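You operate a simulated robot arm through the tools that you are given. There is no shell and no other tool. Be economical: measure what you need, move in short steps, check, and stop when the job is done.

The job below is to be done with a simulated two-armed robot. You get a single attempt, and the scene is never put back.

## Task
Check both black reels with the stepped plug; tag the worn one HOLD and the other GOOD.
Fine: let go of the plug in each hole; worn = the red step sinks into the centre hole; tags go into those holes; put the plug back; reels stay where they stand; leave the other tags. Set down upright: stepped plug.
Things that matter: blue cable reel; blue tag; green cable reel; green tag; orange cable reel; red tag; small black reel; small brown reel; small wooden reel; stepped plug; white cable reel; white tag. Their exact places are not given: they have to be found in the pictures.

The check looks at the end state, three seconds after you hand in, the way a careful person would. Anything else that was tipped, shoved, dropped, spilled or broken makes it a failure.

## Robot
Two 7-joint arms with two-finger grippers on one trunk, on a base that drives. Base frame: it is fixed to the floor where the robot stands at the start and does not move with it; the origin is under the middle of the robot, x ahead of it, y to its left, z up; the surface under the hand at the start is at about z = 116. Units: cm, degrees, N and s.
The left shoulder is at the start at [2.7, 16, 125.7], the right one opposite. With the tool pointing down near the work surface each hand reaches from about 10 to 70 cm from the robot's upright axis, wherever it stands, measured 20 degrees to its own side. Places, roughly: small brown reel [75, -125, 25]; small wooden reel [75, -175, 25]; white cable reel [50, -175, 75]. Payload 2.45 kg a hand.
Tool frame (each hand has its own): the origin (TCP) lies between the finger pads and is the grasp point; the fingertips stand 2.6 cm ahead of it; z points along the fingers, y is the line along which they close. Largest opening 9.6 cm; the body of the gripper starts 6.9 cm behind the TCP.
Orientation is that of the tool frame in the base frame, as a unit quaternion [x, y, z, w]. With the fingers straight down and closing along the base's y, the tool's x points along the base's -x, its y along +y and its z along -z.

## Interface
- The arms move only by the tool move_arm. It takes "left_series", "right_series" or both (then of equal length, played together; a hand with none holds still); each is a list of rows, each a list of 3 entries, a list of its own where there are three numbers: the closure, from 0 (fully open) to 1 (shut), then the shift along the base's x, y, z in cm, then the turn, a rotation vector about the base's x, y, z in degrees. In form: [[jaw, [x, y, z], [rx, ry, rz]], ...]. A call has 1 to 8 rows; each row is the pose to reach, as a shift and turn from the pose commanded when the call began. Each row takes 0.2 s and may step no farther than 5 cm and 8.6 degrees from the row before; otherwise, or with a gripper value out of range, the whole call is refused. A pose out of reach is approached as far as the arm can. The call stops where the force on the tool passes 90 N (or 10 N more than at its start, if that is more) or the arm is blocked; 0.2 s more then pass. The fingers move at their own pace and stop on an object; they squeeze with about 34 N. The grip force told is the motor's: it shows also when the fingers shut on nothing. Time passes only in rows, and 0.2 s behind the last, so rows that repeat a pose let the fingers close. The reply holds the time, the measured pose of the TCP, the force on the tool along the base axes, the opening and the grip force, in the units named above and with some noise, with the torque about the TCP (base axes, N m) and any sound that the robot's microphone picked up.
- Cameras (640 x 400 px; columns grow to the right, rows downward): "scene" is now at [5.89, -3.26, 174.75]; the picture's right is [-0.50, -0.87, 0.00], its down [-0.63, 0.36, -0.69] and it looks along [0.60, -0.35, -0.72] (base axes); focal length 287 px, centre (320, 200). "left" rides on the left gripper at [8.2, -0.3, -9.8] in its tool frame; the picture's right is [0.04, 1.00, 0.00], its down [-0.73, 0.03, -0.68] and it looks along [-0.68, 0.03, 0.73] (tool axes); focal length 256 px, centre (320, 200). "right" rides on the right gripper at [8.2, 0.3, -9.8] in its tool frame; the picture's right is [-0.04, 1.00, 0.00], its down [-0.73, -0.03, -0.68] and it looks along [-0.68, -0.03, 0.73] (tool axes); focal length 256 px, centre (320, 200).
- get_image(camera): a new picture of that camera. It takes no simulated time.
- slide_trunk(by): slides the trunk up (or, below 0, down) by that many cm; the arms and the scene camera ride with it, the base frame stays. It gives what a move gives, with no picture.
- roll_base(legs): drives the robot by 1 to 6 legs, each [ahead, left, turn to the left] in cm, cm and degrees, along the robot's own axes; the way and the turn of a leg run together, so that a leg with both is an arc; at most 150 cm and 180 degrees a leg. The arms and the cameras ride along, it lands a little off, and it stops where it bumps. It gives what a move gives.
- head_to(pan, tilt): turns the head with the scene camera to pan (to the left, within 120 degrees either way) and tilt (down, from -29 to 69), counted from straight ahead of the robot. It gives what a move gives.
- point_at(camera, pixels): there is no depth. For up to 12 entries [column, row, z] of the newest picture of that camera ("zoom" is the newest enlarged one), the place [x, y] in the base frame at which the ray of that pixel passes the height z, good to about 0.2 cm, but the place of the scene camera against the robot may be out by one fixed shift of up to 1.8 cm in any direction. It takes no simulated time.
- enlarge(camera, box): a new picture of the part [left, top, right, bottom] of that camera's present view, enlarged. It takes no simulated time.
- close_job(): hands the job in; it is judged then, once.

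Go step by step. Measure first, check grasps and placings, and put right what went wrong. The budget is 80 turns and 58 pictures, counting those below and the enlarged ones. Unless the task says otherwise, let go and move clear before handing in.

The tools are called after "Call:" as name(argument=value, ...) on one line, values as JSON. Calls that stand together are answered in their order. move_arm: Moves the arms, as the interface text tells. Its arguments: {"type":"object","properties":{"left_series":{"type":"array","items":{"type":"array"}},"right_series":{"type":"array","items":{"type":"array"}}},"required":[]} The other tools are called the same way: slide_trunk (by) slides the trunk up or down; roll_base (legs) drives the base; head_to (pan, tilt) turns the head that bears the scene camera; get_image (camera) takes a picture; point_at (camera, pixels) gives the place at which the rays of pixels pass given heights; enlarge (camera, box) takes an enlarged picture of a part of a camera's view; close_job () hands the job in.

At the start:

```text
time: 0.0
left_tool_pos: [44.34, 8.85, 139.32]
left_ee_rot: [0.0, 1.0, -0.001, -0.001]
left_force: [0.0, 0.1, -0.2]
left_moment: [-0.01, -0.02, 0.0]
left_grip_width: 9.58
left_grasp_force: 0.0
right_tool_pos: [44.91, -23.25, 135.05]
right_ee_rot: [0.0, 1.0, 0.0, 0.001]
right_force: [-0.2, 0.4, -0.5]
right_moment: [-0.02, -0.05, 0.01]
right_grip_width: 9.59
right_grasp_force: 0.0
trunk travel left (down, up): [-42.5, 14.2]
robot x, y, heading: [0.2, -0.08, 0.0]
head pan, tilt: [-30.0, 46.1]
```

scene: 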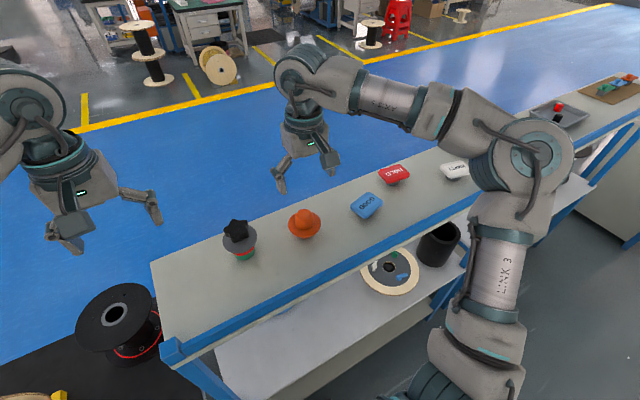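
right: 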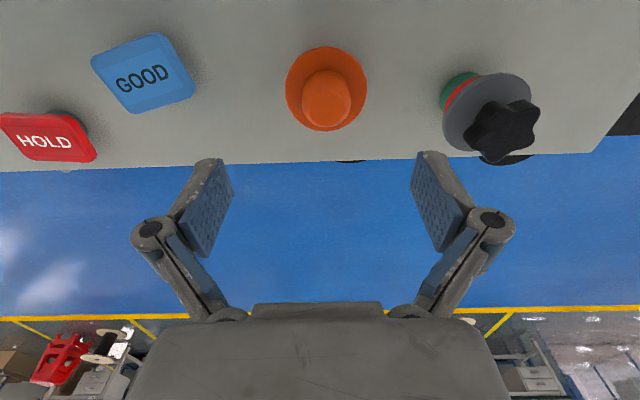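
left: 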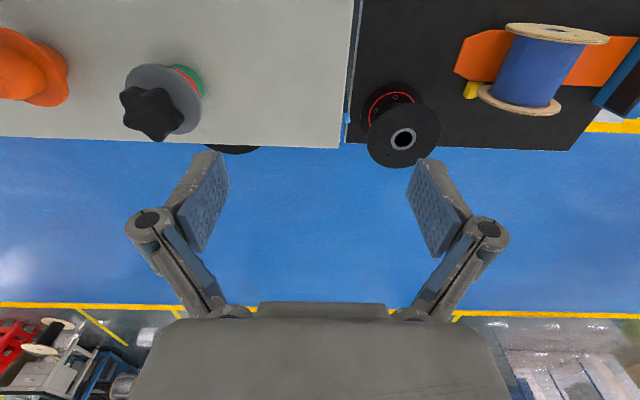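

The scene shows the stepped plug (240,240), an orange look-alike (305,222), the GOOD tag (366,206), the HOLD tag (393,174), a white tag, and one black reel at the left (120,320). I'll look around for the second black reel.

Call:
head_to(pan=20, tilt=50)

Call:
get_image(camera="scene")

Call:
head_to(pan=-80, tilt=40)

Call:
get_image(camera="scene")

```text
time: 1.2
left_tool_pos: [44.1, 8.85, 139.42]
left_ee_rot: [0.0, 1.0, 0.0, 0.0]
left_force: [0.5, 0.1, -0.8]
left_moment: [-0.01, 0.0, -0.01]
left_grip_width: 9.59
left_grasp_force: 0.1
right_tool_pos: [44.42, -23.22, 135.3]
right_ee_rot: [0.0, 1.0, 0.001, 0.001]
right_force: [-0.6, 0.4, 0.1]
right_moment: [0.0, -0.01, 0.0]
right_grip_width: 9.58
right_grasp_force: 0.0
trunk travel left (down, up): [-42.5, 14.2]
robot x, y, heading: [-0.1, -0.02, 0.1]
head pan, tilt: [20.0, 50.0]
```

```text
54 pictures are left
```

scene: 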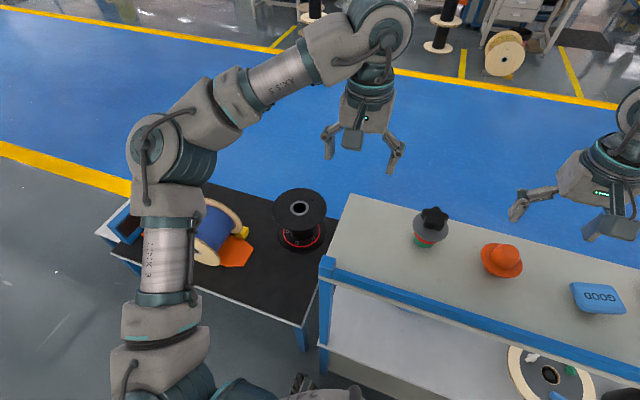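

```text
time: 2.9
left_tool_pos: [44.15, 8.82, 139.44]
left_ee_rot: [0.001, 1.0, 0.0, 0.001]
left_force: [-0.2, -0.6, -0.4]
left_moment: [0.02, 0.0, 0.0]
left_grip_width: 9.59
left_grasp_force: 0.0
right_tool_pos: [44.44, -23.45, 135.27]
right_ee_rot: [0.0, 1.0, 0.001, 0.0]
right_force: [0.4, 0.1, -0.2]
right_moment: [0.0, 0.02, 0.01]
right_grip_width: 9.62
right_grasp_force: 0.1
trunk travel left (down, up): [-42.5, 14.2]
robot x, y, heading: [-0.12, 0.05, -0.1]
head pan, tilt: [-80.0, 40.0]
```

```text
53 pictures are left
```

scene: 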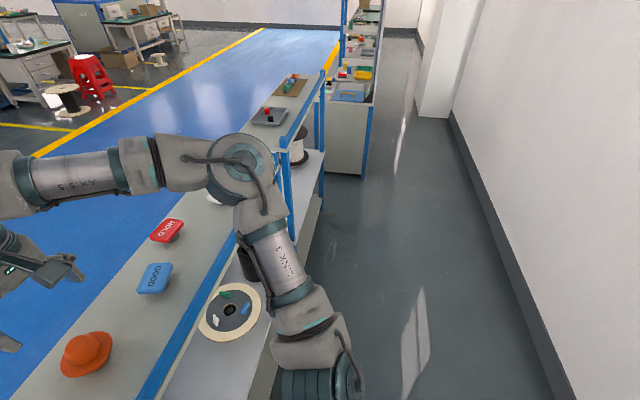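

Two candidate reels: one on the black mat at left, another maybe on the lower shelf. I'll look down there.

Call:
enlarge(camera="scene", box=[140, 60, 380, 210])

Call:
head_to(pan=-25, tilt=66)

Call:
get_image(camera="scene")

```text
2.67 times, centred on (260, 135) of scene
```

zoom: 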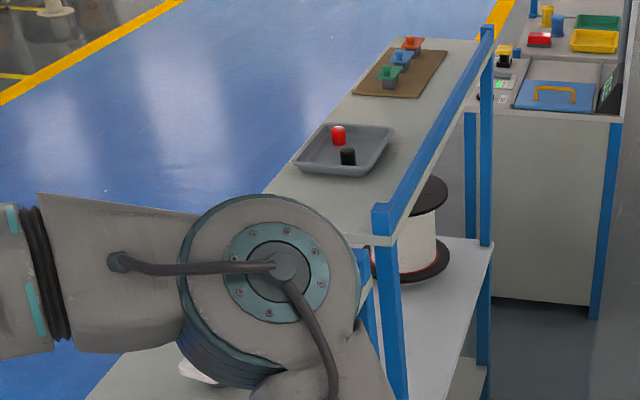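

```text
time: 4.2
left_tool_pos: [44.15, 8.78, 139.45]
left_ee_rot: [0.0, 1.0, 0.0, 0.0]
left_force: [0.7, 0.2, 0.1]
left_moment: [0.03, -0.02, -0.01]
left_grip_width: 9.58
left_grasp_force: 0.0
right_tool_pos: [44.44, -23.25, 135.23]
right_ee_rot: [0.0, 1.0, 0.001, 0.001]
right_force: [0.5, -0.1, -0.1]
right_moment: [0.02, -0.03, -0.02]
right_grip_width: 9.61
right_grasp_force: 0.1
trunk travel left (down, up): [-42.5, 14.2]
robot x, y, heading: [-0.02, 0.08, 0.0]
head pan, tilt: [-25.0, 66.0]
```

```text
51 pictures are left
```

scene: 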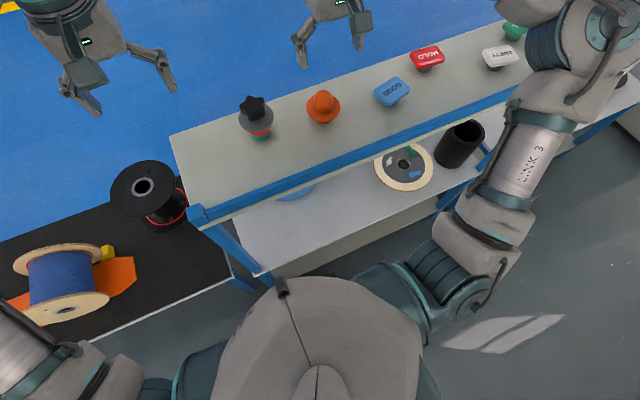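

I need a close look at the dark ellipse beyond the bench edge and the reel at left.

Call:
enlarge(camera="right", box=[400, 50, 640, 200])

Call:
enlarge(camera="left", box=[100, 50, 460, 275])

Call:
point_at(camera="scene", pixels=[[170, 132, 116], [190, 208, 116], [258, 137, 116], [324, 118, 116], [395, 100, 116], [430, 65, 116], [143, 186, 116], [170, 228, 96], [232, 276, 96], [403, 163, 80], [465, 130, 90]])

```text
2.67 times, centred on (520, 125) of right
```

zoom: 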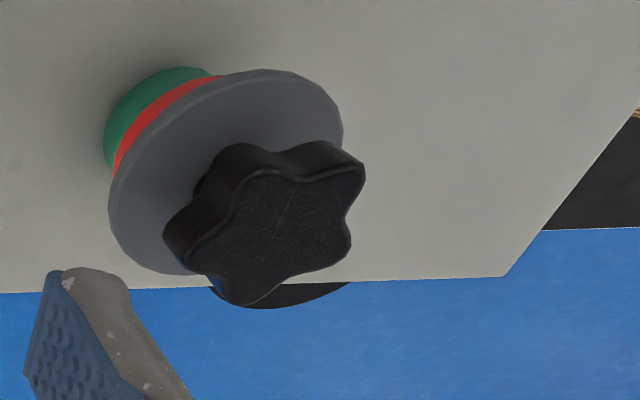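

```text
1.78 times, centred on (280, 162) of left
```

zoom: 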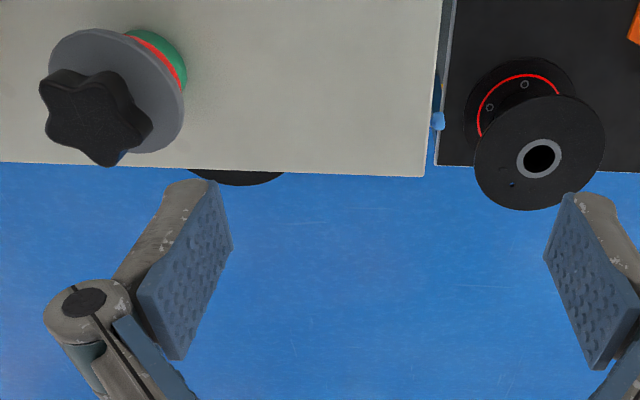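

```text
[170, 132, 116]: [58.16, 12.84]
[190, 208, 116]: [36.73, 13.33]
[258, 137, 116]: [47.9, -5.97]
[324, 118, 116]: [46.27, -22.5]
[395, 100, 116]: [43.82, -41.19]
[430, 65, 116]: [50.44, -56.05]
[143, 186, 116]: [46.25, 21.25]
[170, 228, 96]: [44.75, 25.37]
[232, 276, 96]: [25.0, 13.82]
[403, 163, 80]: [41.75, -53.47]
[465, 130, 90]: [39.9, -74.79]
```

The dark arc in the left camera seems to be a reel flange under the bench top, hidden from the head. I'll back away and lower the trunk to look under it.

Call:
roll_base(legs=[[-60, 0, 0]])

Call:
slide_trunk(by=-40)

Call:
head_to(pan=0, tilt=32)

Call:
get_image(camera="scene")

```text
time: 7.6
left_tool_pos: [-16.63, 8.65, 139.32]
left_ee_rot: [0.007, 1.0, -0.001, -0.001]
left_force: [-0.4, -0.3, -1.0]
left_moment: [0.01, -0.01, 0.0]
left_grip_width: 9.6
left_grasp_force: 0.1
right_tool_pos: [-16.68, -23.53, 135.11]
right_ee_rot: [0.008, 1.0, 0.0, -0.001]
right_force: [-0.1, 0.1, 0.2]
right_moment: [0.02, 0.0, 0.0]
right_grip_width: 9.61
right_grasp_force: 0.0
trunk travel left (down, up): [-42.5, 14.2]
robot x, y, heading: [-61.05, 0.54, -0.7]
head pan, tilt: [-25.0, 66.0]
```

```text
time: 11.4
left_tool_pos: [-17.38, 8.61, 99.67]
left_ee_rot: [0.007, 1.0, 0.0, 0.002]
left_force: [-0.6, -0.3, 0.8]
left_moment: [-0.01, 0.01, -0.02]
left_grip_width: 9.57
left_grasp_force: 0.0
right_tool_pos: [-17.32, -23.33, 95.38]
right_ee_rot: [0.008, 1.0, 0.0, 0.002]
right_force: [-0.4, 0.7, 0.7]
right_moment: [-0.02, 0.0, -0.03]
right_grip_width: 9.59
right_grasp_force: 0.1
trunk travel left (down, up): [-2.5, 54.2]
robot x, y, heading: [-60.44, 0.24, -0.5]
head pan, tilt: [-25.0, 66.0]
```

```text
time: 12.4
left_tool_pos: [-17.16, 8.72, 99.51]
left_ee_rot: [0.007, 1.0, 0.0, 0.001]
left_force: [0.5, 0.4, -0.3]
left_moment: [0.0, -0.01, -0.03]
left_grip_width: 9.6
left_grasp_force: 0.0
right_tool_pos: [-17.29, -23.44, 95.31]
right_ee_rot: [0.008, 1.0, 0.0, 0.004]
right_force: [-1.0, -0.4, 0.2]
right_moment: [0.04, 0.03, 0.02]
right_grip_width: 9.61
right_grasp_force: 0.0
trunk travel left (down, up): [-2.5, 54.2]
robot x, y, heading: [-60.87, 0.28, -0.7]
head pan, tilt: [0.0, 32.0]
```

```text
48 pictures are left
```

scene: 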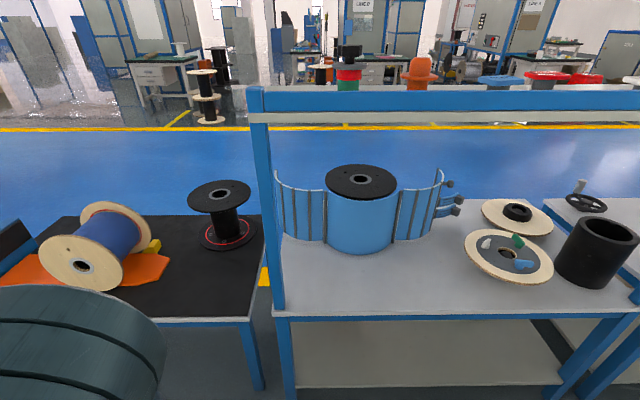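

Now the second black-flanged reel appears at (360,180) on the lower shelf, inside a blue guard. I'll zoom in.

Call:
enlarge(camera="scene", box=[170, 120, 490, 320])

Call:
enlarge(camera="scene", box=[280, 40, 640, 260])

Call:
head_to(pan=-50, tilt=30)

Call:
get_image(camera="scene")

```text
2.00 times, centred on (330, 220) of scene
```

zoom: 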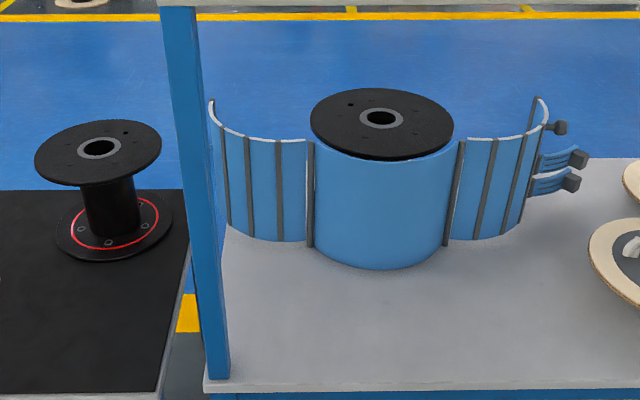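

```text
1.78 times, centred on (460, 150) of scene
```

zoom: 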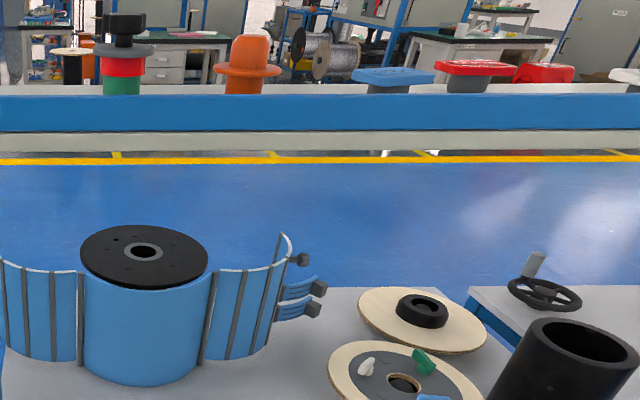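

```text
time: 13.6
left_tool_pos: [-17.37, 8.66, 99.6]
left_ee_rot: [0.007, 1.0, 0.0, 0.002]
left_force: [0.8, -0.4, 0.8]
left_moment: [0.0, -0.04, 0.0]
left_grip_width: 9.62
left_grasp_force: 0.0
right_tool_pos: [-17.3, -23.43, 95.27]
right_ee_rot: [0.008, 1.0, 0.0, 0.002]
right_force: [0.2, -0.5, 0.0]
right_moment: [0.02, -0.01, -0.03]
right_grip_width: 9.6
right_grasp_force: 0.1
trunk travel left (down, up): [-2.5, 54.2]
robot x, y, heading: [-61.15, 0.52, -1.0]
head pan, tilt: [-50.0, 30.0]
```

```text
45 pictures are left
```

scene: 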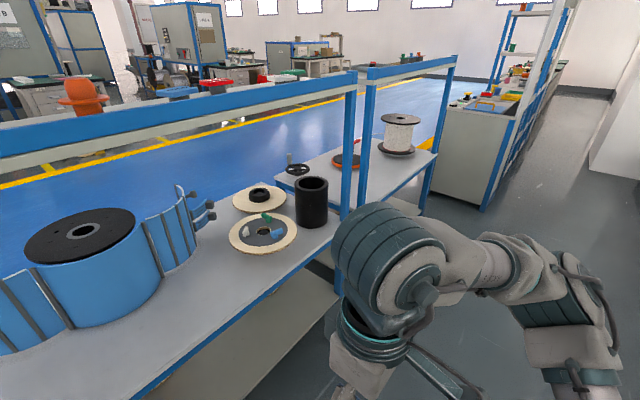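

The black reel in the guard sits under the top shelf; I need its depth. I take both hand-camera pictures for triangulation.

Call:
get_image(camera="right")

Call:
get_image(camera="left")

Call:
point_at(camera="scene", pixels=[[82, 231, 110], [82, 231, 100], [82, 231, 90], [82, 231, 80], [82, 231, 70], [255, 360, 75], [255, 360, 65], [312, 226, 70]])

```text
44 pictures are left
```

right: 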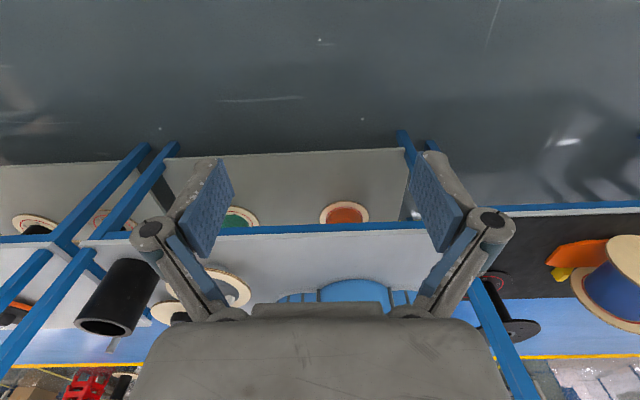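

```text
43 pictures are left
```

left: 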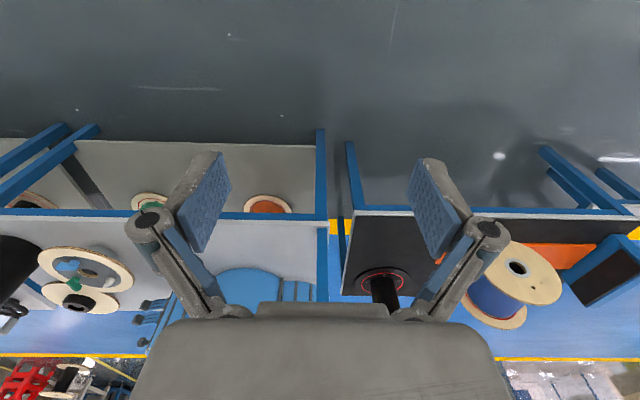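

```text
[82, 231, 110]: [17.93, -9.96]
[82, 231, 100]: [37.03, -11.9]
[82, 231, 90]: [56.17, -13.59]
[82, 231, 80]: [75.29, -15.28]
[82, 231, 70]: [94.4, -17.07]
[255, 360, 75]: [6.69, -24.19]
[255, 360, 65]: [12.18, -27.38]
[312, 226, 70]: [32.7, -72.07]
```

I'll raise the trunk 20 cm for a vertical baseline and re-measure the hubs.

Call:
slide_trunk(by=15)

Call:
head_to(pan=-5, tilt=35)

Call:
get_image(camera="scene")

```text
time: 15.4
left_tool_pos: [-17.18, 8.65, 114.46]
left_ee_rot: [0.007, 1.0, 0.001, 0.0]
left_force: [-0.1, 0.4, -0.5]
left_moment: [0.01, -0.01, 0.01]
left_grip_width: 9.59
left_grasp_force: 0.0
right_tool_pos: [-17.18, -23.53, 110.19]
right_ee_rot: [0.008, 1.0, -0.001, 0.001]
right_force: [0.3, 0.1, -0.6]
right_moment: [0.01, 0.01, -0.03]
right_grip_width: 9.61
right_grasp_force: 0.0
trunk travel left (down, up): [-17.5, 39.2]
robot x, y, heading: [-60.98, 0.81, -1.0]
head pan, tilt: [-50.0, 30.0]
```

```text
time: 16.5
left_tool_pos: [-17.14, 8.68, 114.62]
left_ee_rot: [0.007, 1.0, 0.0, 0.001]
left_force: [0.6, 0.1, 0.1]
left_moment: [-0.01, -0.02, 0.02]
left_grip_width: 9.62
left_grasp_force: 0.0
right_tool_pos: [-17.19, -23.44, 110.42]
right_ee_rot: [0.007, 1.0, 0.0, 0.003]
right_force: [0.6, 0.5, 0.6]
right_moment: [0.05, 0.01, -0.01]
right_grip_width: 9.62
right_grasp_force: 0.2
trunk travel left (down, up): [-17.5, 39.2]
robot x, y, heading: [-60.69, 0.41, -0.9]
head pan, tilt: [-5.0, 35.0]
```

```text
42 pictures are left
```

scene: 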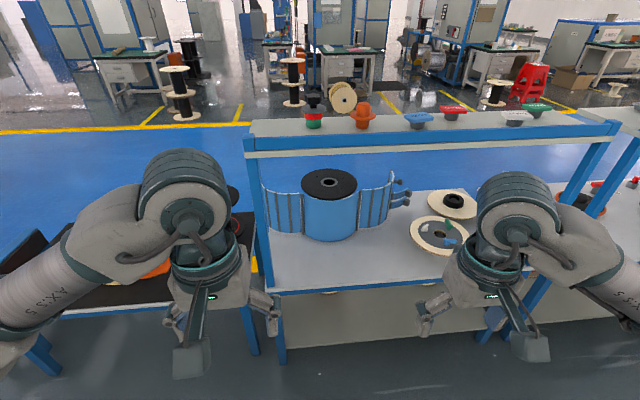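

Call:
point_at(camera="scene", pixels=[[330, 182, 100], [330, 182, 95], [330, 182, 90], [330, 182, 80], [276, 290, 75], [276, 290, 65], [330, 239, 75], [330, 239, 65], [302, 182, 90], [357, 182, 90], [330, 170, 90], [330, 200, 90]])

Call:
enlarge(camera="scene", box=[230, 90, 430, 215])

```text
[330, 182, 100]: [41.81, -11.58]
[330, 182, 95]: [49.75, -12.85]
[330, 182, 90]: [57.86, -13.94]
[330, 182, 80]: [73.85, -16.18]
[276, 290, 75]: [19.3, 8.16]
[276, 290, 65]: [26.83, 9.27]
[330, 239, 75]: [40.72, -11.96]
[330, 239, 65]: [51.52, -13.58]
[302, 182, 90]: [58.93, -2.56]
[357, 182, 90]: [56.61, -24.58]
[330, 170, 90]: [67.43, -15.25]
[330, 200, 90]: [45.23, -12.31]
```

```text
3.20 times, centred on (330, 152) of scene
```

zoom: 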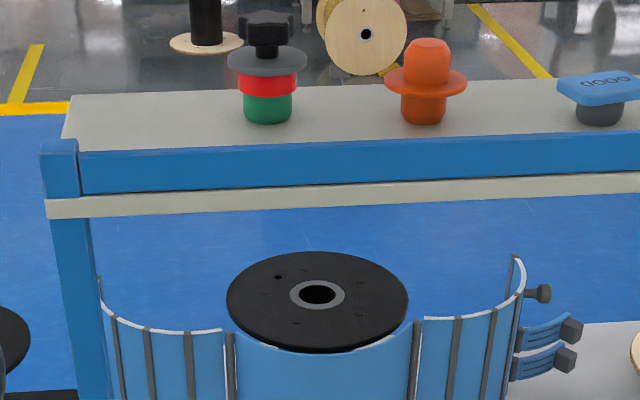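

Reel B's hub is about (66, -15, 85), behind the top shelf's far edge (x≈58), so the far side of the bench is the sensible working side. I'll look for a way around.

Call:
head_to(pan=55, tilt=25)

Call:
get_image(camera="scene")

Call:
head_to(pan=110, tilt=30)

Call:
get_image(camera="scene")

```text
time: 17.8
left_tool_pos: [-17.23, 8.54, 114.51]
left_ee_rot: [0.007, 1.0, 0.0, 0.002]
left_force: [0.0, 0.7, -0.3]
left_moment: [0.01, 0.01, 0.01]
left_grip_width: 9.61
left_grasp_force: 0.0
right_tool_pos: [-17.2, -23.41, 110.29]
right_ee_rot: [0.008, 1.0, 0.0, 0.003]
right_force: [0.3, 0.1, -0.5]
right_moment: [-0.03, 0.0, -0.01]
right_grip_width: 9.58
right_grasp_force: 0.0
trunk travel left (down, up): [-17.5, 39.2]
robot x, y, heading: [-61.04, 0.31, -0.9]
head pan, tilt: [55.0, 25.0]
```

```text
40 pictures are left
```

scene: 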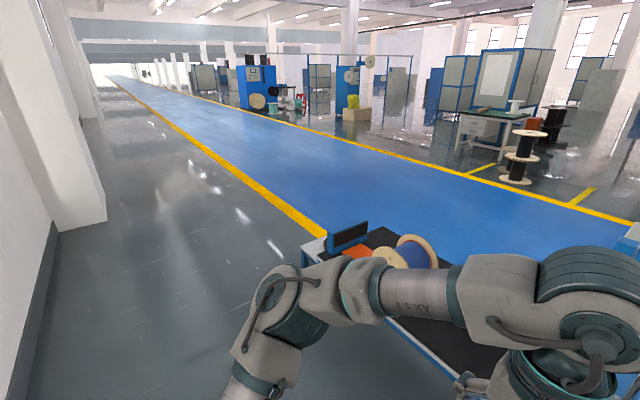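

```text
time: 19.0
left_tool_pos: [-17.23, 8.58, 114.61]
left_ee_rot: [0.007, 1.0, 0.0, 0.002]
left_force: [0.4, 0.0, -0.1]
left_moment: [0.0, 0.01, 0.04]
left_grip_width: 9.61
left_grasp_force: 0.1
right_tool_pos: [-17.24, -23.38, 110.32]
right_ee_rot: [0.009, 1.0, -0.001, 0.003]
right_force: [0.5, 0.5, -0.3]
right_moment: [0.01, 0.02, -0.01]
right_grip_width: 9.59
right_grasp_force: 0.0
trunk travel left (down, up): [-17.5, 39.2]
robot x, y, heading: [-60.85, 0.53, -0.7]
head pan, tilt: [110.0, 30.0]
```

```text
39 pictures are left
```

scene: 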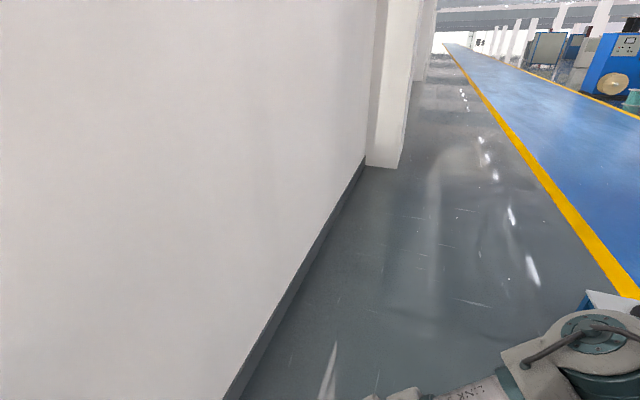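

There's clear aisle to the left past the mat table. I check where the table ends.

Call:
point_at(camera="scene", pixels=[[583, 298, 65], [583, 298, 80], [600, 290, 80], [240, 400, 0], [365, 163, 0], [635, 298, 0]])

```text
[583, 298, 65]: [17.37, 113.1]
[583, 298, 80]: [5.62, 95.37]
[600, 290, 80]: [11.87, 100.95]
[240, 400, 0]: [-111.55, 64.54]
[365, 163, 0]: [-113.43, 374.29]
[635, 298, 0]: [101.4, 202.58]
```

The wall is at x≈-112 and the table ends at y≈110. I drive around with a wide margin.

Call:
roll_base(legs=[[0, 150, 0], [0, 45, 0], [150, 0, 0], [55, 0, 0], [0, 0, 180]])

Call:
head_to(pan=30, tilt=30)

Call:
get_image(camera="scene")

```text
time: 45.8
left_tool_pos: [103.65, 182.27, 114.61]
left_ee_rot: [1.0, -0.011, -0.003, 0.004]
left_force: [-0.4, 1.3, 0.4]
left_moment: [-0.04, 0.03, 0.0]
left_grip_width: 9.61
left_grasp_force: 0.1
right_tool_pos: [104.01, 214.22, 110.11]
right_ee_rot: [1.0, -0.012, -0.002, 0.004]
right_force: [0.0, -0.4, 0.8]
right_moment: [-0.03, -0.03, 0.0]
right_grip_width: 9.6
right_grasp_force: 0.1
trunk travel left (down, up): [-17.5, 39.2]
robot x, y, heading: [147.63, 189.07, 178.8]
head pan, tilt: [110.0, 30.0]
```

```text
time: 47.3
left_tool_pos: [104.05, 182.04, 114.87]
left_ee_rot: [1.0, -0.012, -0.004, 0.002]
left_force: [0.4, 0.5, 0.3]
left_moment: [-0.01, 0.0, -0.01]
left_grip_width: 9.6
left_grasp_force: 0.1
right_tool_pos: [104.25, 214.05, 110.46]
right_ee_rot: [1.0, -0.011, -0.004, 0.002]
right_force: [0.1, 0.8, 0.1]
right_moment: [-0.04, 0.02, 0.02]
right_grip_width: 9.58
right_grasp_force: 0.1
trunk travel left (down, up): [-17.5, 39.2]
robot x, y, heading: [147.64, 189.97, 178.8]
head pan, tilt: [30.0, 30.0]
```

```text
38 pictures are left
```

scene: 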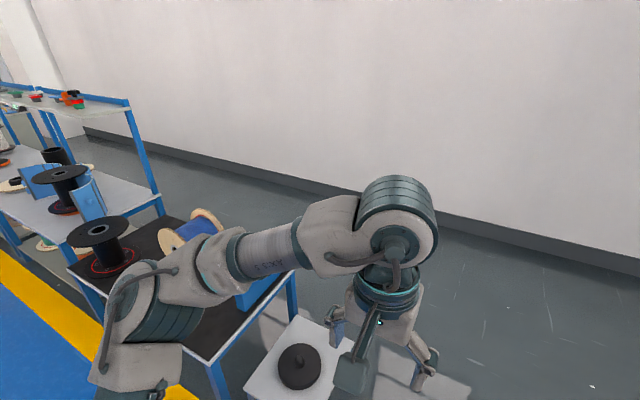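

Clear on this side; both black reels stand near this edge. I drive along to y≈10 and look.

Call:
roll_base(legs=[[0, 150, 0.6], [0, 30, 0.6]])

Call:
head_to(pan=0, tilt=40)

Call:
get_image(camera="scene")

```text
time: 56.4
left_tool_pos: [99.18, 2.96, 114.94]
left_ee_rot: [1.0, -0.01, -0.004, 0.006]
left_force: [0.7, 1.4, -0.4]
left_moment: [-0.02, 0.08, 0.0]
left_grip_width: 9.62
left_grasp_force: 0.2
right_tool_pos: [99.3, 34.93, 110.19]
right_ee_rot: [1.0, -0.011, -0.005, 0.007]
right_force: [0.1, 0.4, 0.0]
right_moment: [-0.04, -0.02, -0.01]
right_grip_width: 9.6
right_grasp_force: 0.0
trunk travel left (down, up): [-17.5, 39.2]
robot x, y, heading: [142.71, 9.3, 178.9]
head pan, tilt: [30.0, 30.0]
```

```text
time: 57.4
left_tool_pos: [99.67, 2.3, 114.99]
left_ee_rot: [1.0, -0.012, -0.006, 0.003]
left_force: [0.5, 0.1, 0.4]
left_moment: [-0.07, 0.04, -0.01]
left_grip_width: 9.6
left_grasp_force: 0.1
right_tool_pos: [99.74, 34.45, 110.49]
right_ee_rot: [1.0, -0.012, -0.005, 0.004]
right_force: [0.5, 0.1, 0.2]
right_moment: [0.01, -0.04, 0.02]
right_grip_width: 9.6
right_grasp_force: 0.0
trunk travel left (down, up): [-17.5, 39.2]
robot x, y, heading: [142.65, 9.43, 179.0]
head pan, tilt: [0.0, 40.0]
```

```text
37 pictures are left
```

scene: 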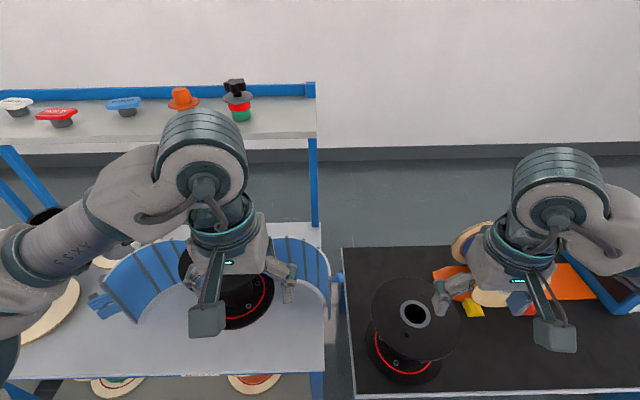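

I raise the trunk so the hands clear the shelf, then drive closer and use hand cameras.

Call:
slide_trunk(by=27)

Call:
get_image(camera="left")

Call:
get_image(camera="right")

Call:
get_image(camera="scene")

```text
time: 60.1
left_tool_pos: [99.51, 2.11, 141.99]
left_ee_rot: [1.0, -0.01, -0.005, 0.002]
left_force: [0.0, -0.2, -0.4]
left_moment: [-0.01, 0.04, 0.01]
left_grip_width: 9.61
left_grasp_force: 0.0
right_tool_pos: [99.8, 34.26, 137.58]
right_ee_rot: [1.0, -0.012, -0.006, 0.002]
right_force: [0.3, 0.1, 0.6]
right_moment: [0.0, -0.01, 0.01]
right_grip_width: 9.6
right_grasp_force: 0.1
trunk travel left (down, up): [-44.5, 12.2]
robot x, y, heading: [142.58, 9.3, 178.8]
head pan, tilt: [0.0, 40.0]
```

```text
36 pictures are left
```

left: 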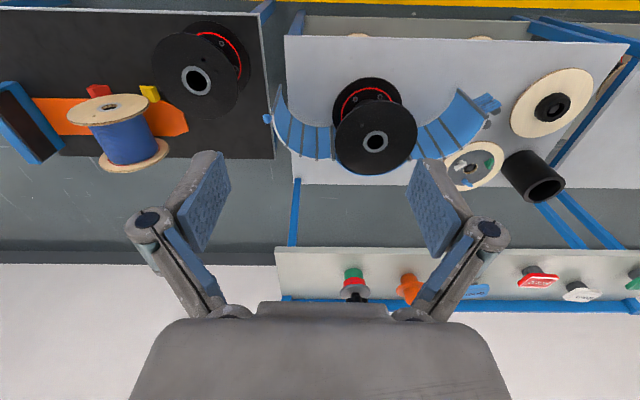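

```text
35 pictures are left
```

right: 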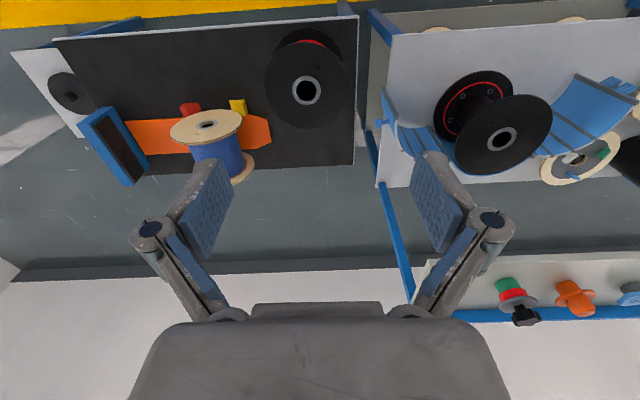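

```text
34 pictures are left
```

scene: 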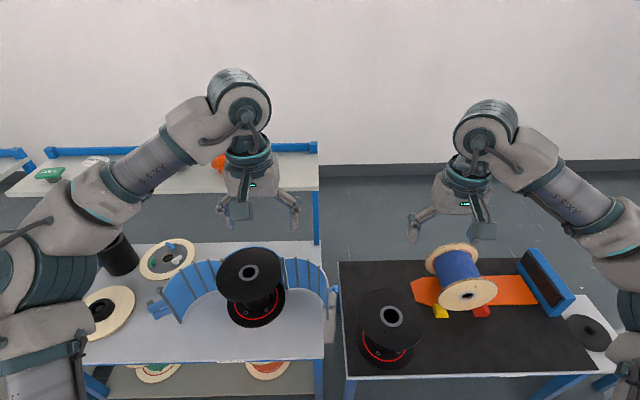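

Hub A is at left (195,81)/right (306,90); hub B at left (376,142)/right (503,139). I triangulate.

Call:
point_at(camera="left", pixels=[[195, 81, 90], [195, 81, 80], [376, 142, 90], [376, 142, 80], [286, 38, 70], [258, 14, 70], [285, 38, 60], [352, 287, 116], [275, 250, 116]])

Call:
point_at(camera="right", pixels=[[306, 90, 90], [306, 90, 80], [503, 139, 90], [503, 139, 80], [390, 36, 70], [357, 14, 70], [390, 36, 60], [508, 295, 116], [430, 262, 116]])

Call:
point_at(camera="scene", pixels=[[250, 272, 90], [250, 272, 80], [391, 316, 90], [391, 316, 80], [323, 355, 70]])

```text
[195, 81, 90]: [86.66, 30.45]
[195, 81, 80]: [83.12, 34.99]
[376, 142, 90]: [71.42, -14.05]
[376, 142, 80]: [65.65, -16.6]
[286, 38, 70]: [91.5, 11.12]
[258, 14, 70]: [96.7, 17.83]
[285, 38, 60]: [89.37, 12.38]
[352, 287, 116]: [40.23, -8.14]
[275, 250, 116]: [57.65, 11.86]
```

```text
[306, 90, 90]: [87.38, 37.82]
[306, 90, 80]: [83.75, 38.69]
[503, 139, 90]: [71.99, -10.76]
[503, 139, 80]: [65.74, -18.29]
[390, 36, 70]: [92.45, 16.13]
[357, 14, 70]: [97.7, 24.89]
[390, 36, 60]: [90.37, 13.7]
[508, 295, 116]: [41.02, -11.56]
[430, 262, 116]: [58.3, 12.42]
```

```text
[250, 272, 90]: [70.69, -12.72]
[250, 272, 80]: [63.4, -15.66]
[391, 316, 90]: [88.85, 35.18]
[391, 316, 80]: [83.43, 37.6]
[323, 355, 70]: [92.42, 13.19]
```

Hub B ≈ (67.7,-15.7,83.5), hub A ≈ (80,39.5,70); the shelf edge is x≈89. I drive to x≈119.

Call:
roll_base(legs=[[23, -6, 1]])

Call:
get_image(camera="left")

```text
time: 61.9
left_tool_pos: [77.65, 8.14, 142.16]
left_ee_rot: [1.0, -0.002, -0.008, 0.004]
left_force: [0.7, 0.1, 0.1]
left_moment: [-0.04, 0.05, 0.02]
left_grip_width: 9.59
left_grasp_force: 0.1
right_tool_pos: [77.15, 40.2, 137.66]
right_ee_rot: [1.0, -0.003, -0.008, 0.005]
right_force: [-0.4, 0.4, -0.6]
right_moment: [-0.06, 0.0, 0.01]
right_grip_width: 9.6
right_grasp_force: 0.0
trunk travel left (down, up): [-44.5, 12.2]
robot x, y, heading: [120.05, 15.47, -179.8]
head pan, tilt: [0.0, 40.0]
```

```text
33 pictures are left
```

left: 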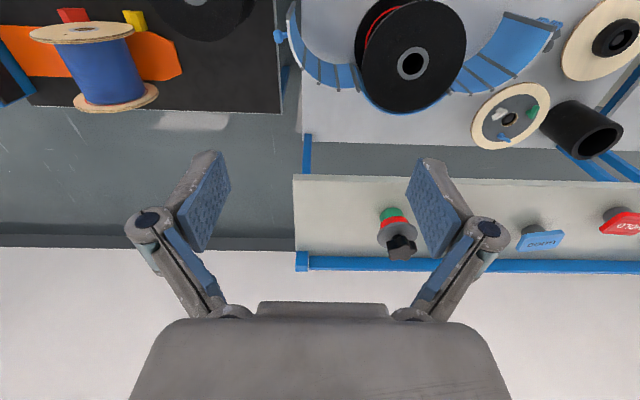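

The plug is visible at (395,230). I get its position and move the left hand toward it, staying high.

Call:
point_at(camera="left", pixels=[[391, 214, 116], [402, 243, 126], [540, 240, 120], [635, 222, 120], [413, 66, 83.5]])

Call:
move_arm(left_series=[[0, [-4.5, -2, 0], [0, 0, 0]], [0, [-9, -4, 0], [0, 0, 0]], [0, [-13, -7, 0], [0, 0, 0]], [0, [-17, -10, 0], [0, 0, 0]], [0, [-19, -13, 0], [0, 0, 0]], [0, [-19, -13, 0], [0, 0, 0]]])

Call:
get_image(camera="left")

```text
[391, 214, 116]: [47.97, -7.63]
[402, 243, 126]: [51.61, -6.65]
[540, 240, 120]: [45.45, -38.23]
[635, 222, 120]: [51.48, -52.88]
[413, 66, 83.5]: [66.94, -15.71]
```

```text
time: 63.3
left_tool_pos: [60.19, -6.76, 141.32]
left_ee_rot: [1.0, -0.001, -0.009, -0.006]
left_force: [0.3, -0.9, 0.0]
left_moment: [0.06, 0.01, 0.02]
left_grip_width: 9.61
left_grasp_force: 0.0
left hand out of reach, approached as far as the arm can: row 4, 5, 6
right_tool_pos: [76.88, 37.51, 138.14]
right_ee_rot: [1.0, -0.002, -0.008, -0.004]
right_force: [0.6, 0.4, -0.1]
right_moment: [0.01, 0.02, 0.03]
right_grip_width: 9.6
right_grasp_force: 0.0
trunk travel left (down, up): [-44.5, 12.2]
robot x, y, heading: [119.84, 15.22, -179.9]
head pan, tilt: [0.0, 40.0]
```

```text
32 pictures are left
```

left: 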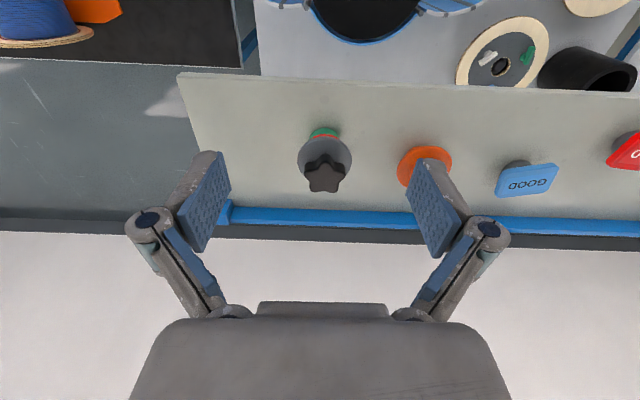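

Out of reach at this height with a high wrist; I'll raise the trunk (shoulder higher) and lower the hand relative. First I triangulate the knob.

Call:
point_at(camera="left", pixels=[[325, 176, 126], [325, 176, 130], [325, 152, 122], [299, 157, 122], [352, 157, 122], [325, 129, 116], [310, 131, 118], [340, 131, 118], [325, 148, 122]])

Call:
enlarge(camera="left", box=[265, 100, 385, 220])

Call:
slide_trunk(by=12)

```text
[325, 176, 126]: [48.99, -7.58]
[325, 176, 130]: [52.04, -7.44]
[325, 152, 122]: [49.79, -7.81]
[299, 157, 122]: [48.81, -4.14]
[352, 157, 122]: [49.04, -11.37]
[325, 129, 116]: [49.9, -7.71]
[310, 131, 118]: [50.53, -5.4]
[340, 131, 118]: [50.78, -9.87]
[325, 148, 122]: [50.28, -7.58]
```

```text
3.33 times, centred on (325, 160) of left
```

zoom: 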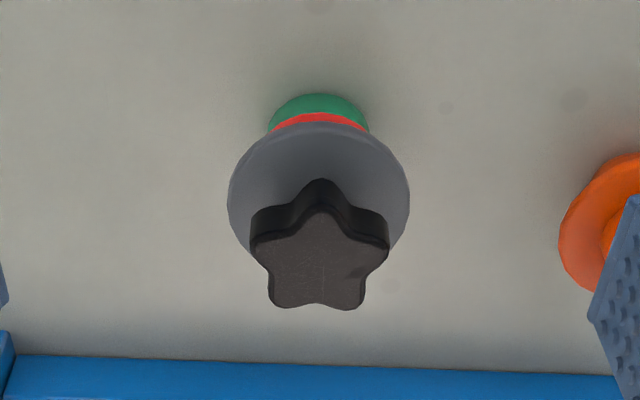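

```text
time: 64.8
left_tool_pos: [60.38, -3.91, 153.63]
left_ee_rot: [1.0, -0.003, -0.012, 0.004]
left_force: [-0.1, 1.1, -0.7]
left_moment: [-0.05, 0.05, 0.0]
left_grip_width: 9.6
left_grasp_force: 0.0
right_tool_pos: [76.85, 40.28, 149.64]
right_ee_rot: [1.0, -0.004, -0.007, 0.003]
right_force: [0.6, -0.6, -0.2]
right_moment: [-0.02, 0.01, 0.04]
right_grip_width: 9.59
right_grasp_force: 0.0
trunk travel left (down, up): [-56.5, 0.2]
robot x, y, heading: [119.88, 16.02, 180.0]
head pan, tilt: [0.0, 40.0]
```

Plug axis ≈ (47.7,-7.6), knob ≈ z 121–124.5, about 5.5 cm wide. I lower and advance toward it in steps.

Call:
move_arm(left_series=[[0, [0, -1, -4.5], [0, 0, 0]], [0, [-1, -2, -9], [0, 0, 0]], [0, [-2, -3.7, -13.5], [0, 0, 0]], [0, [-4, -3.7, -18], [0, 0, 0]], [0, [-7, -3.7, -20], [0, 0, 0]], [0, [-10, -3.7, -20], [0, 0, 0]], [0, [-12.5, -3.7, -20], [0, 0, 0]], [0, [-12.5, -3.7, -20], [0, 0, 0]]])

Call:
get_image(camera="left")

```text
time: 66.6
left_tool_pos: [52.33, -10.86, 133.11]
left_ee_rot: [1.0, -0.001, -0.011, -0.006]
left_force: [0.3, -0.8, -0.4]
left_moment: [0.02, 0.02, -0.01]
left_grip_width: 9.59
left_grasp_force: 0.2
left hand out of reach, approached as far as the arm can: row 6, 7, 8
right_tool_pos: [76.86, 37.05, 150.13]
right_ee_rot: [1.0, -0.002, -0.007, -0.007]
right_force: [-0.1, -0.1, 0.4]
right_moment: [0.04, 0.03, 0.02]
right_grip_width: 9.59
right_grasp_force: 0.1
trunk travel left (down, up): [-56.5, 0.2]
robot x, y, heading: [119.64, 15.29, -180.0]
head pan, tilt: [0.0, 40.0]
```

```text
30 pictures are left
```

left: 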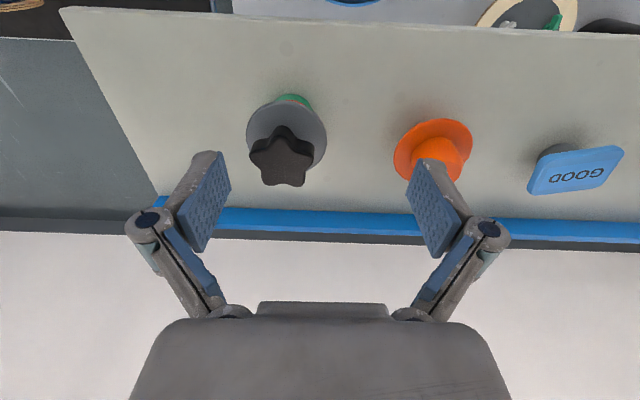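

The hand stops at x≈52 here; rather than driving nearer, I'll tilt the fingers ~12° away from the robot to gain reach, and check whether the body sway settles.

Call:
move_arm(left_series=[[0, [0, 0, 0], [0, 6, 0]], [0, [0, 1, 0], [0, 12, 0]], [0, [0, 2, 0], [0, 12, 0]], [0, [0, 2, 0], [0, 12, 0]], [0, [0, 2, 0], [0, 12, 0]], [0, [0, 2, 0], [0, 12, 0]]])

Call:
get_image(camera="left")

```text
time: 68.0
left_tool_pos: [52.6, -4.79, 133.68]
left_ee_rot: [0.993, -0.004, -0.116, 0.006]
left_force: [0.0, 0.3, 0.0]
left_moment: [-0.11, -0.02, 0.04]
left_grip_width: 9.6
left_grasp_force: 0.0
right_tool_pos: [76.98, 41.08, 149.51]
right_ee_rot: [1.0, -0.004, -0.006, 0.006]
right_force: [-0.8, 1.9, 0.0]
right_moment: [-0.15, -0.03, -0.02]
right_grip_width: 9.58
right_grasp_force: 0.0
trunk travel left (down, up): [-56.5, 0.2]
robot x, y, heading: [119.99, 16.0, 179.8]
head pan, tilt: [0.0, 40.0]
```

```text
29 pictures are left
```

left: 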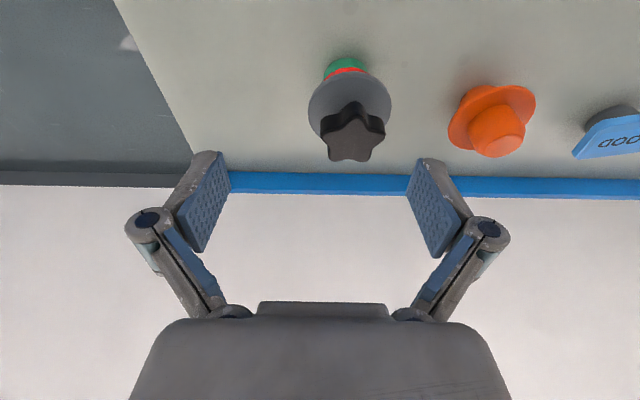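

The body is rocking sideways (roll ±0.6°). I'll wait still to let it damp.

Call:
move_arm(left_series=[[0, [0, 0, 0], [0, 0, 0]], [0, [0, 0, 0], [0, 0, 0]], [0, [0, 0, 0], [0, 0, 0]], [0, [0, 0, 0], [0, 0, 0]], [0, [0, 0, 0], [0, 0, 0]], [0, [0, 0, 0], [0, 0, 0]], [0, [0, 0, 0], [0, 0, 0]], [0, [0, 0, 0], [0, 0, 0]]])

Call:
move_arm(left_series=[[0, [0, 0, 0], [0, 0, 0]], [0, [0, 0, 0], [0, 0, 0]]])

Call:
move_arm(left_series=[[0, [0, 0, 0], [0, 0, 0]]])

Call:
get_image(camera="left")

```text
time: 69.8
left_tool_pos: [52.57, -5.93, 133.38]
left_ee_rot: [0.993, -0.003, -0.116, 0.002]
left_force: [0.5, 0.5, -0.5]
left_moment: [-0.07, 0.02, 0.01]
left_grip_width: 9.59
left_grasp_force: 0.1
right_tool_pos: [76.91, 40.01, 149.81]
right_ee_rot: [1.0, -0.003, -0.007, 0.002]
right_force: [0.1, 0.9, -0.2]
right_moment: [-0.01, -0.01, -0.02]
right_grip_width: 9.61
right_grasp_force: 0.0
trunk travel left (down, up): [-56.5, 0.2]
robot x, y, heading: [119.66, 16.17, 180.2]
head pan, tilt: [0.0, 40.0]
```

```text
time: 70.4
left_tool_pos: [52.49, -9.04, 132.96]
left_ee_rot: [0.993, 0.0, -0.115, -0.005]
left_force: [1.3, -0.8, -0.7]
left_moment: [0.11, -0.01, 0.03]
left_grip_width: 9.59
left_grasp_force: 0.1
right_tool_pos: [76.98, 36.77, 150.25]
right_ee_rot: [1.0, 0.0, -0.007, -0.006]
right_force: [0.3, 0.7, -1.1]
right_moment: [0.01, 0.02, 0.02]
right_grip_width: 9.6
right_grasp_force: 0.1
trunk travel left (down, up): [-56.5, 0.2]
robot x, y, heading: [120.09, 15.04, -179.8]
head pan, tilt: [0.0, 40.0]
```

```text
time: 70.8
left_tool_pos: [52.47, -6.11, 133.41]
left_ee_rot: [0.993, -0.002, -0.116, 0.003]
left_force: [-0.7, 0.3, 0.8]
left_moment: [0.0, -0.04, -0.01]
left_grip_width: 9.62
left_grasp_force: 0.0
right_tool_pos: [76.85, 39.75, 149.82]
right_ee_rot: [1.0, -0.003, -0.007, 0.002]
right_force: [-0.3, 0.8, 0.2]
right_moment: [-0.04, -0.03, 0.04]
right_grip_width: 9.61
right_grasp_force: 0.0
trunk travel left (down, up): [-56.5, 0.2]
robot x, y, heading: [119.87, 15.77, 180.3]
head pan, tilt: [0.0, 40.0]
```

```text
28 pictures are left
```

left: 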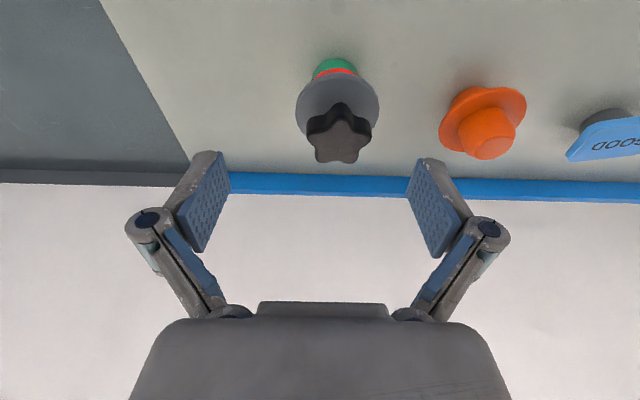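

The rocking looks to be decaying slowly; I'll wait longer.

Call:
move_arm(left_series=[[0, [0, 0, 0], [0, 0, 0]], [0, [0, 0, 0], [0, 0, 0]], [0, [0, 0, 0], [0, 0, 0]], [0, [0, 0, 0], [0, 0, 0]], [0, [0, 0, 0], [0, 0, 0]], [0, [0, 0, 0], [0, 0, 0]], [0, [0, 0, 0], [0, 0, 0]], [0, [0, 0, 0], [0, 0, 0]]])

Call:
move_arm(left_series=[[0, [0, 0, 0], [0, 0, 0]], [0, [0, 0, 0], [0, 0, 0]], [0, [0, 0, 0], [0, 0, 0]], [0, [0, 0, 0], [0, 0, 0]], [0, [0, 0, 0], [0, 0, 0]], [0, [0, 0, 0], [0, 0, 0]], [0, [0, 0, 0], [0, 0, 0]], [0, [0, 0, 0], [0, 0, 0]]])

Call:
move_arm(left_series=[[0, [0, 0, 0], [0, 0, 0]]])

Call:
move_arm(left_series=[[0, [0, 0, 0], [0, 0, 0]]])

Call:
move_arm(left_series=[[0, [0, 0, 0], [0, 0, 0]]])

```text
time: 72.6
left_tool_pos: [52.51, -9.03, 132.92]
left_ee_rot: [0.993, 0.001, -0.116, -0.007]
left_force: [-0.8, -1.7, -0.4]
left_moment: [0.1, 0.0, 0.0]
left_grip_width: 9.59
left_grasp_force: 0.1
right_tool_pos: [76.89, 36.73, 150.27]
right_ee_rot: [1.0, -0.002, -0.007, -0.006]
right_force: [0.0, -0.1, -0.2]
right_moment: [0.06, -0.01, 0.04]
right_grip_width: 9.63
right_grasp_force: 0.1
trunk travel left (down, up): [-56.5, 0.2]
robot x, y, heading: [119.8, 15.4, -179.7]
head pan, tilt: [0.0, 40.0]
```

```text
time: 74.4
left_tool_pos: [52.57, -8.63, 133.0]
left_ee_rot: [0.993, 0.001, -0.115, -0.006]
left_force: [-0.2, -0.5, -1.0]
left_moment: [0.09, 0.04, 0.0]
left_grip_width: 9.59
left_grasp_force: 0.0
right_tool_pos: [76.79, 37.1, 150.13]
right_ee_rot: [1.0, -0.001, -0.007, -0.006]
right_force: [0.4, -1.3, 0.5]
right_moment: [0.04, 0.0, 0.01]
right_grip_width: 9.59
right_grasp_force: 0.0
trunk travel left (down, up): [-56.5, 0.2]
robot x, y, heading: [119.85, 15.61, -180.2]
head pan, tilt: [0.0, 40.0]
```

```text
time: 74.8
left_tool_pos: [52.59, -6.56, 133.21]
left_ee_rot: [0.993, -0.002, -0.115, 0.001]
left_force: [0.5, -0.1, 0.0]
left_moment: [-0.04, -0.01, -0.01]
left_grip_width: 9.56
left_grasp_force: 0.0
right_tool_pos: [76.88, 39.26, 149.89]
right_ee_rot: [1.0, -0.003, -0.007, 0.001]
right_force: [-0.4, -0.3, 0.0]
right_moment: [0.03, -0.03, 0.04]
right_grip_width: 9.61
right_grasp_force: 0.1
trunk travel left (down, up): [-56.5, 0.2]
robot x, y, heading: [119.87, 15.63, -179.8]
head pan, tilt: [0.0, 40.0]
```

```text
time: 75.2
left_tool_pos: [52.39, -5.94, 133.34]
left_ee_rot: [0.993, -0.002, -0.116, 0.003]
left_force: [0.3, 0.8, 0.4]
left_moment: [-0.06, 0.01, 0.02]
left_grip_width: 9.61
left_grasp_force: 0.0
right_tool_pos: [76.92, 40.09, 149.75]
right_ee_rot: [1.0, -0.003, -0.008, 0.004]
right_force: [-0.1, 0.3, 0.0]
right_moment: [-0.02, -0.01, 0.0]
right_grip_width: 9.59
right_grasp_force: 0.0
trunk travel left (down, up): [-56.5, 0.2]
robot x, y, heading: [119.71, 15.94, 180.0]
head pan, tilt: [0.0, 40.0]
```

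```text
time: 75.6
left_tool_pos: [52.59, -9.33, 132.8]
left_ee_rot: [0.993, 0.001, -0.116, -0.007]
left_force: [-0.3, -2.2, 0.0]
left_moment: [0.18, 0.02, -0.01]
left_grip_width: 9.6
left_grasp_force: 0.0
right_tool_pos: [77.0, 36.37, 150.26]
right_ee_rot: [1.0, -0.002, -0.008, -0.007]
right_force: [0.2, -1.5, -0.5]
right_moment: [0.08, 0.06, -0.04]
right_grip_width: 9.58
right_grasp_force: 0.0
trunk travel left (down, up): [-56.5, 0.2]
robot x, y, heading: [119.25, 15.25, -180.1]
head pan, tilt: [0.0, 40.0]
```

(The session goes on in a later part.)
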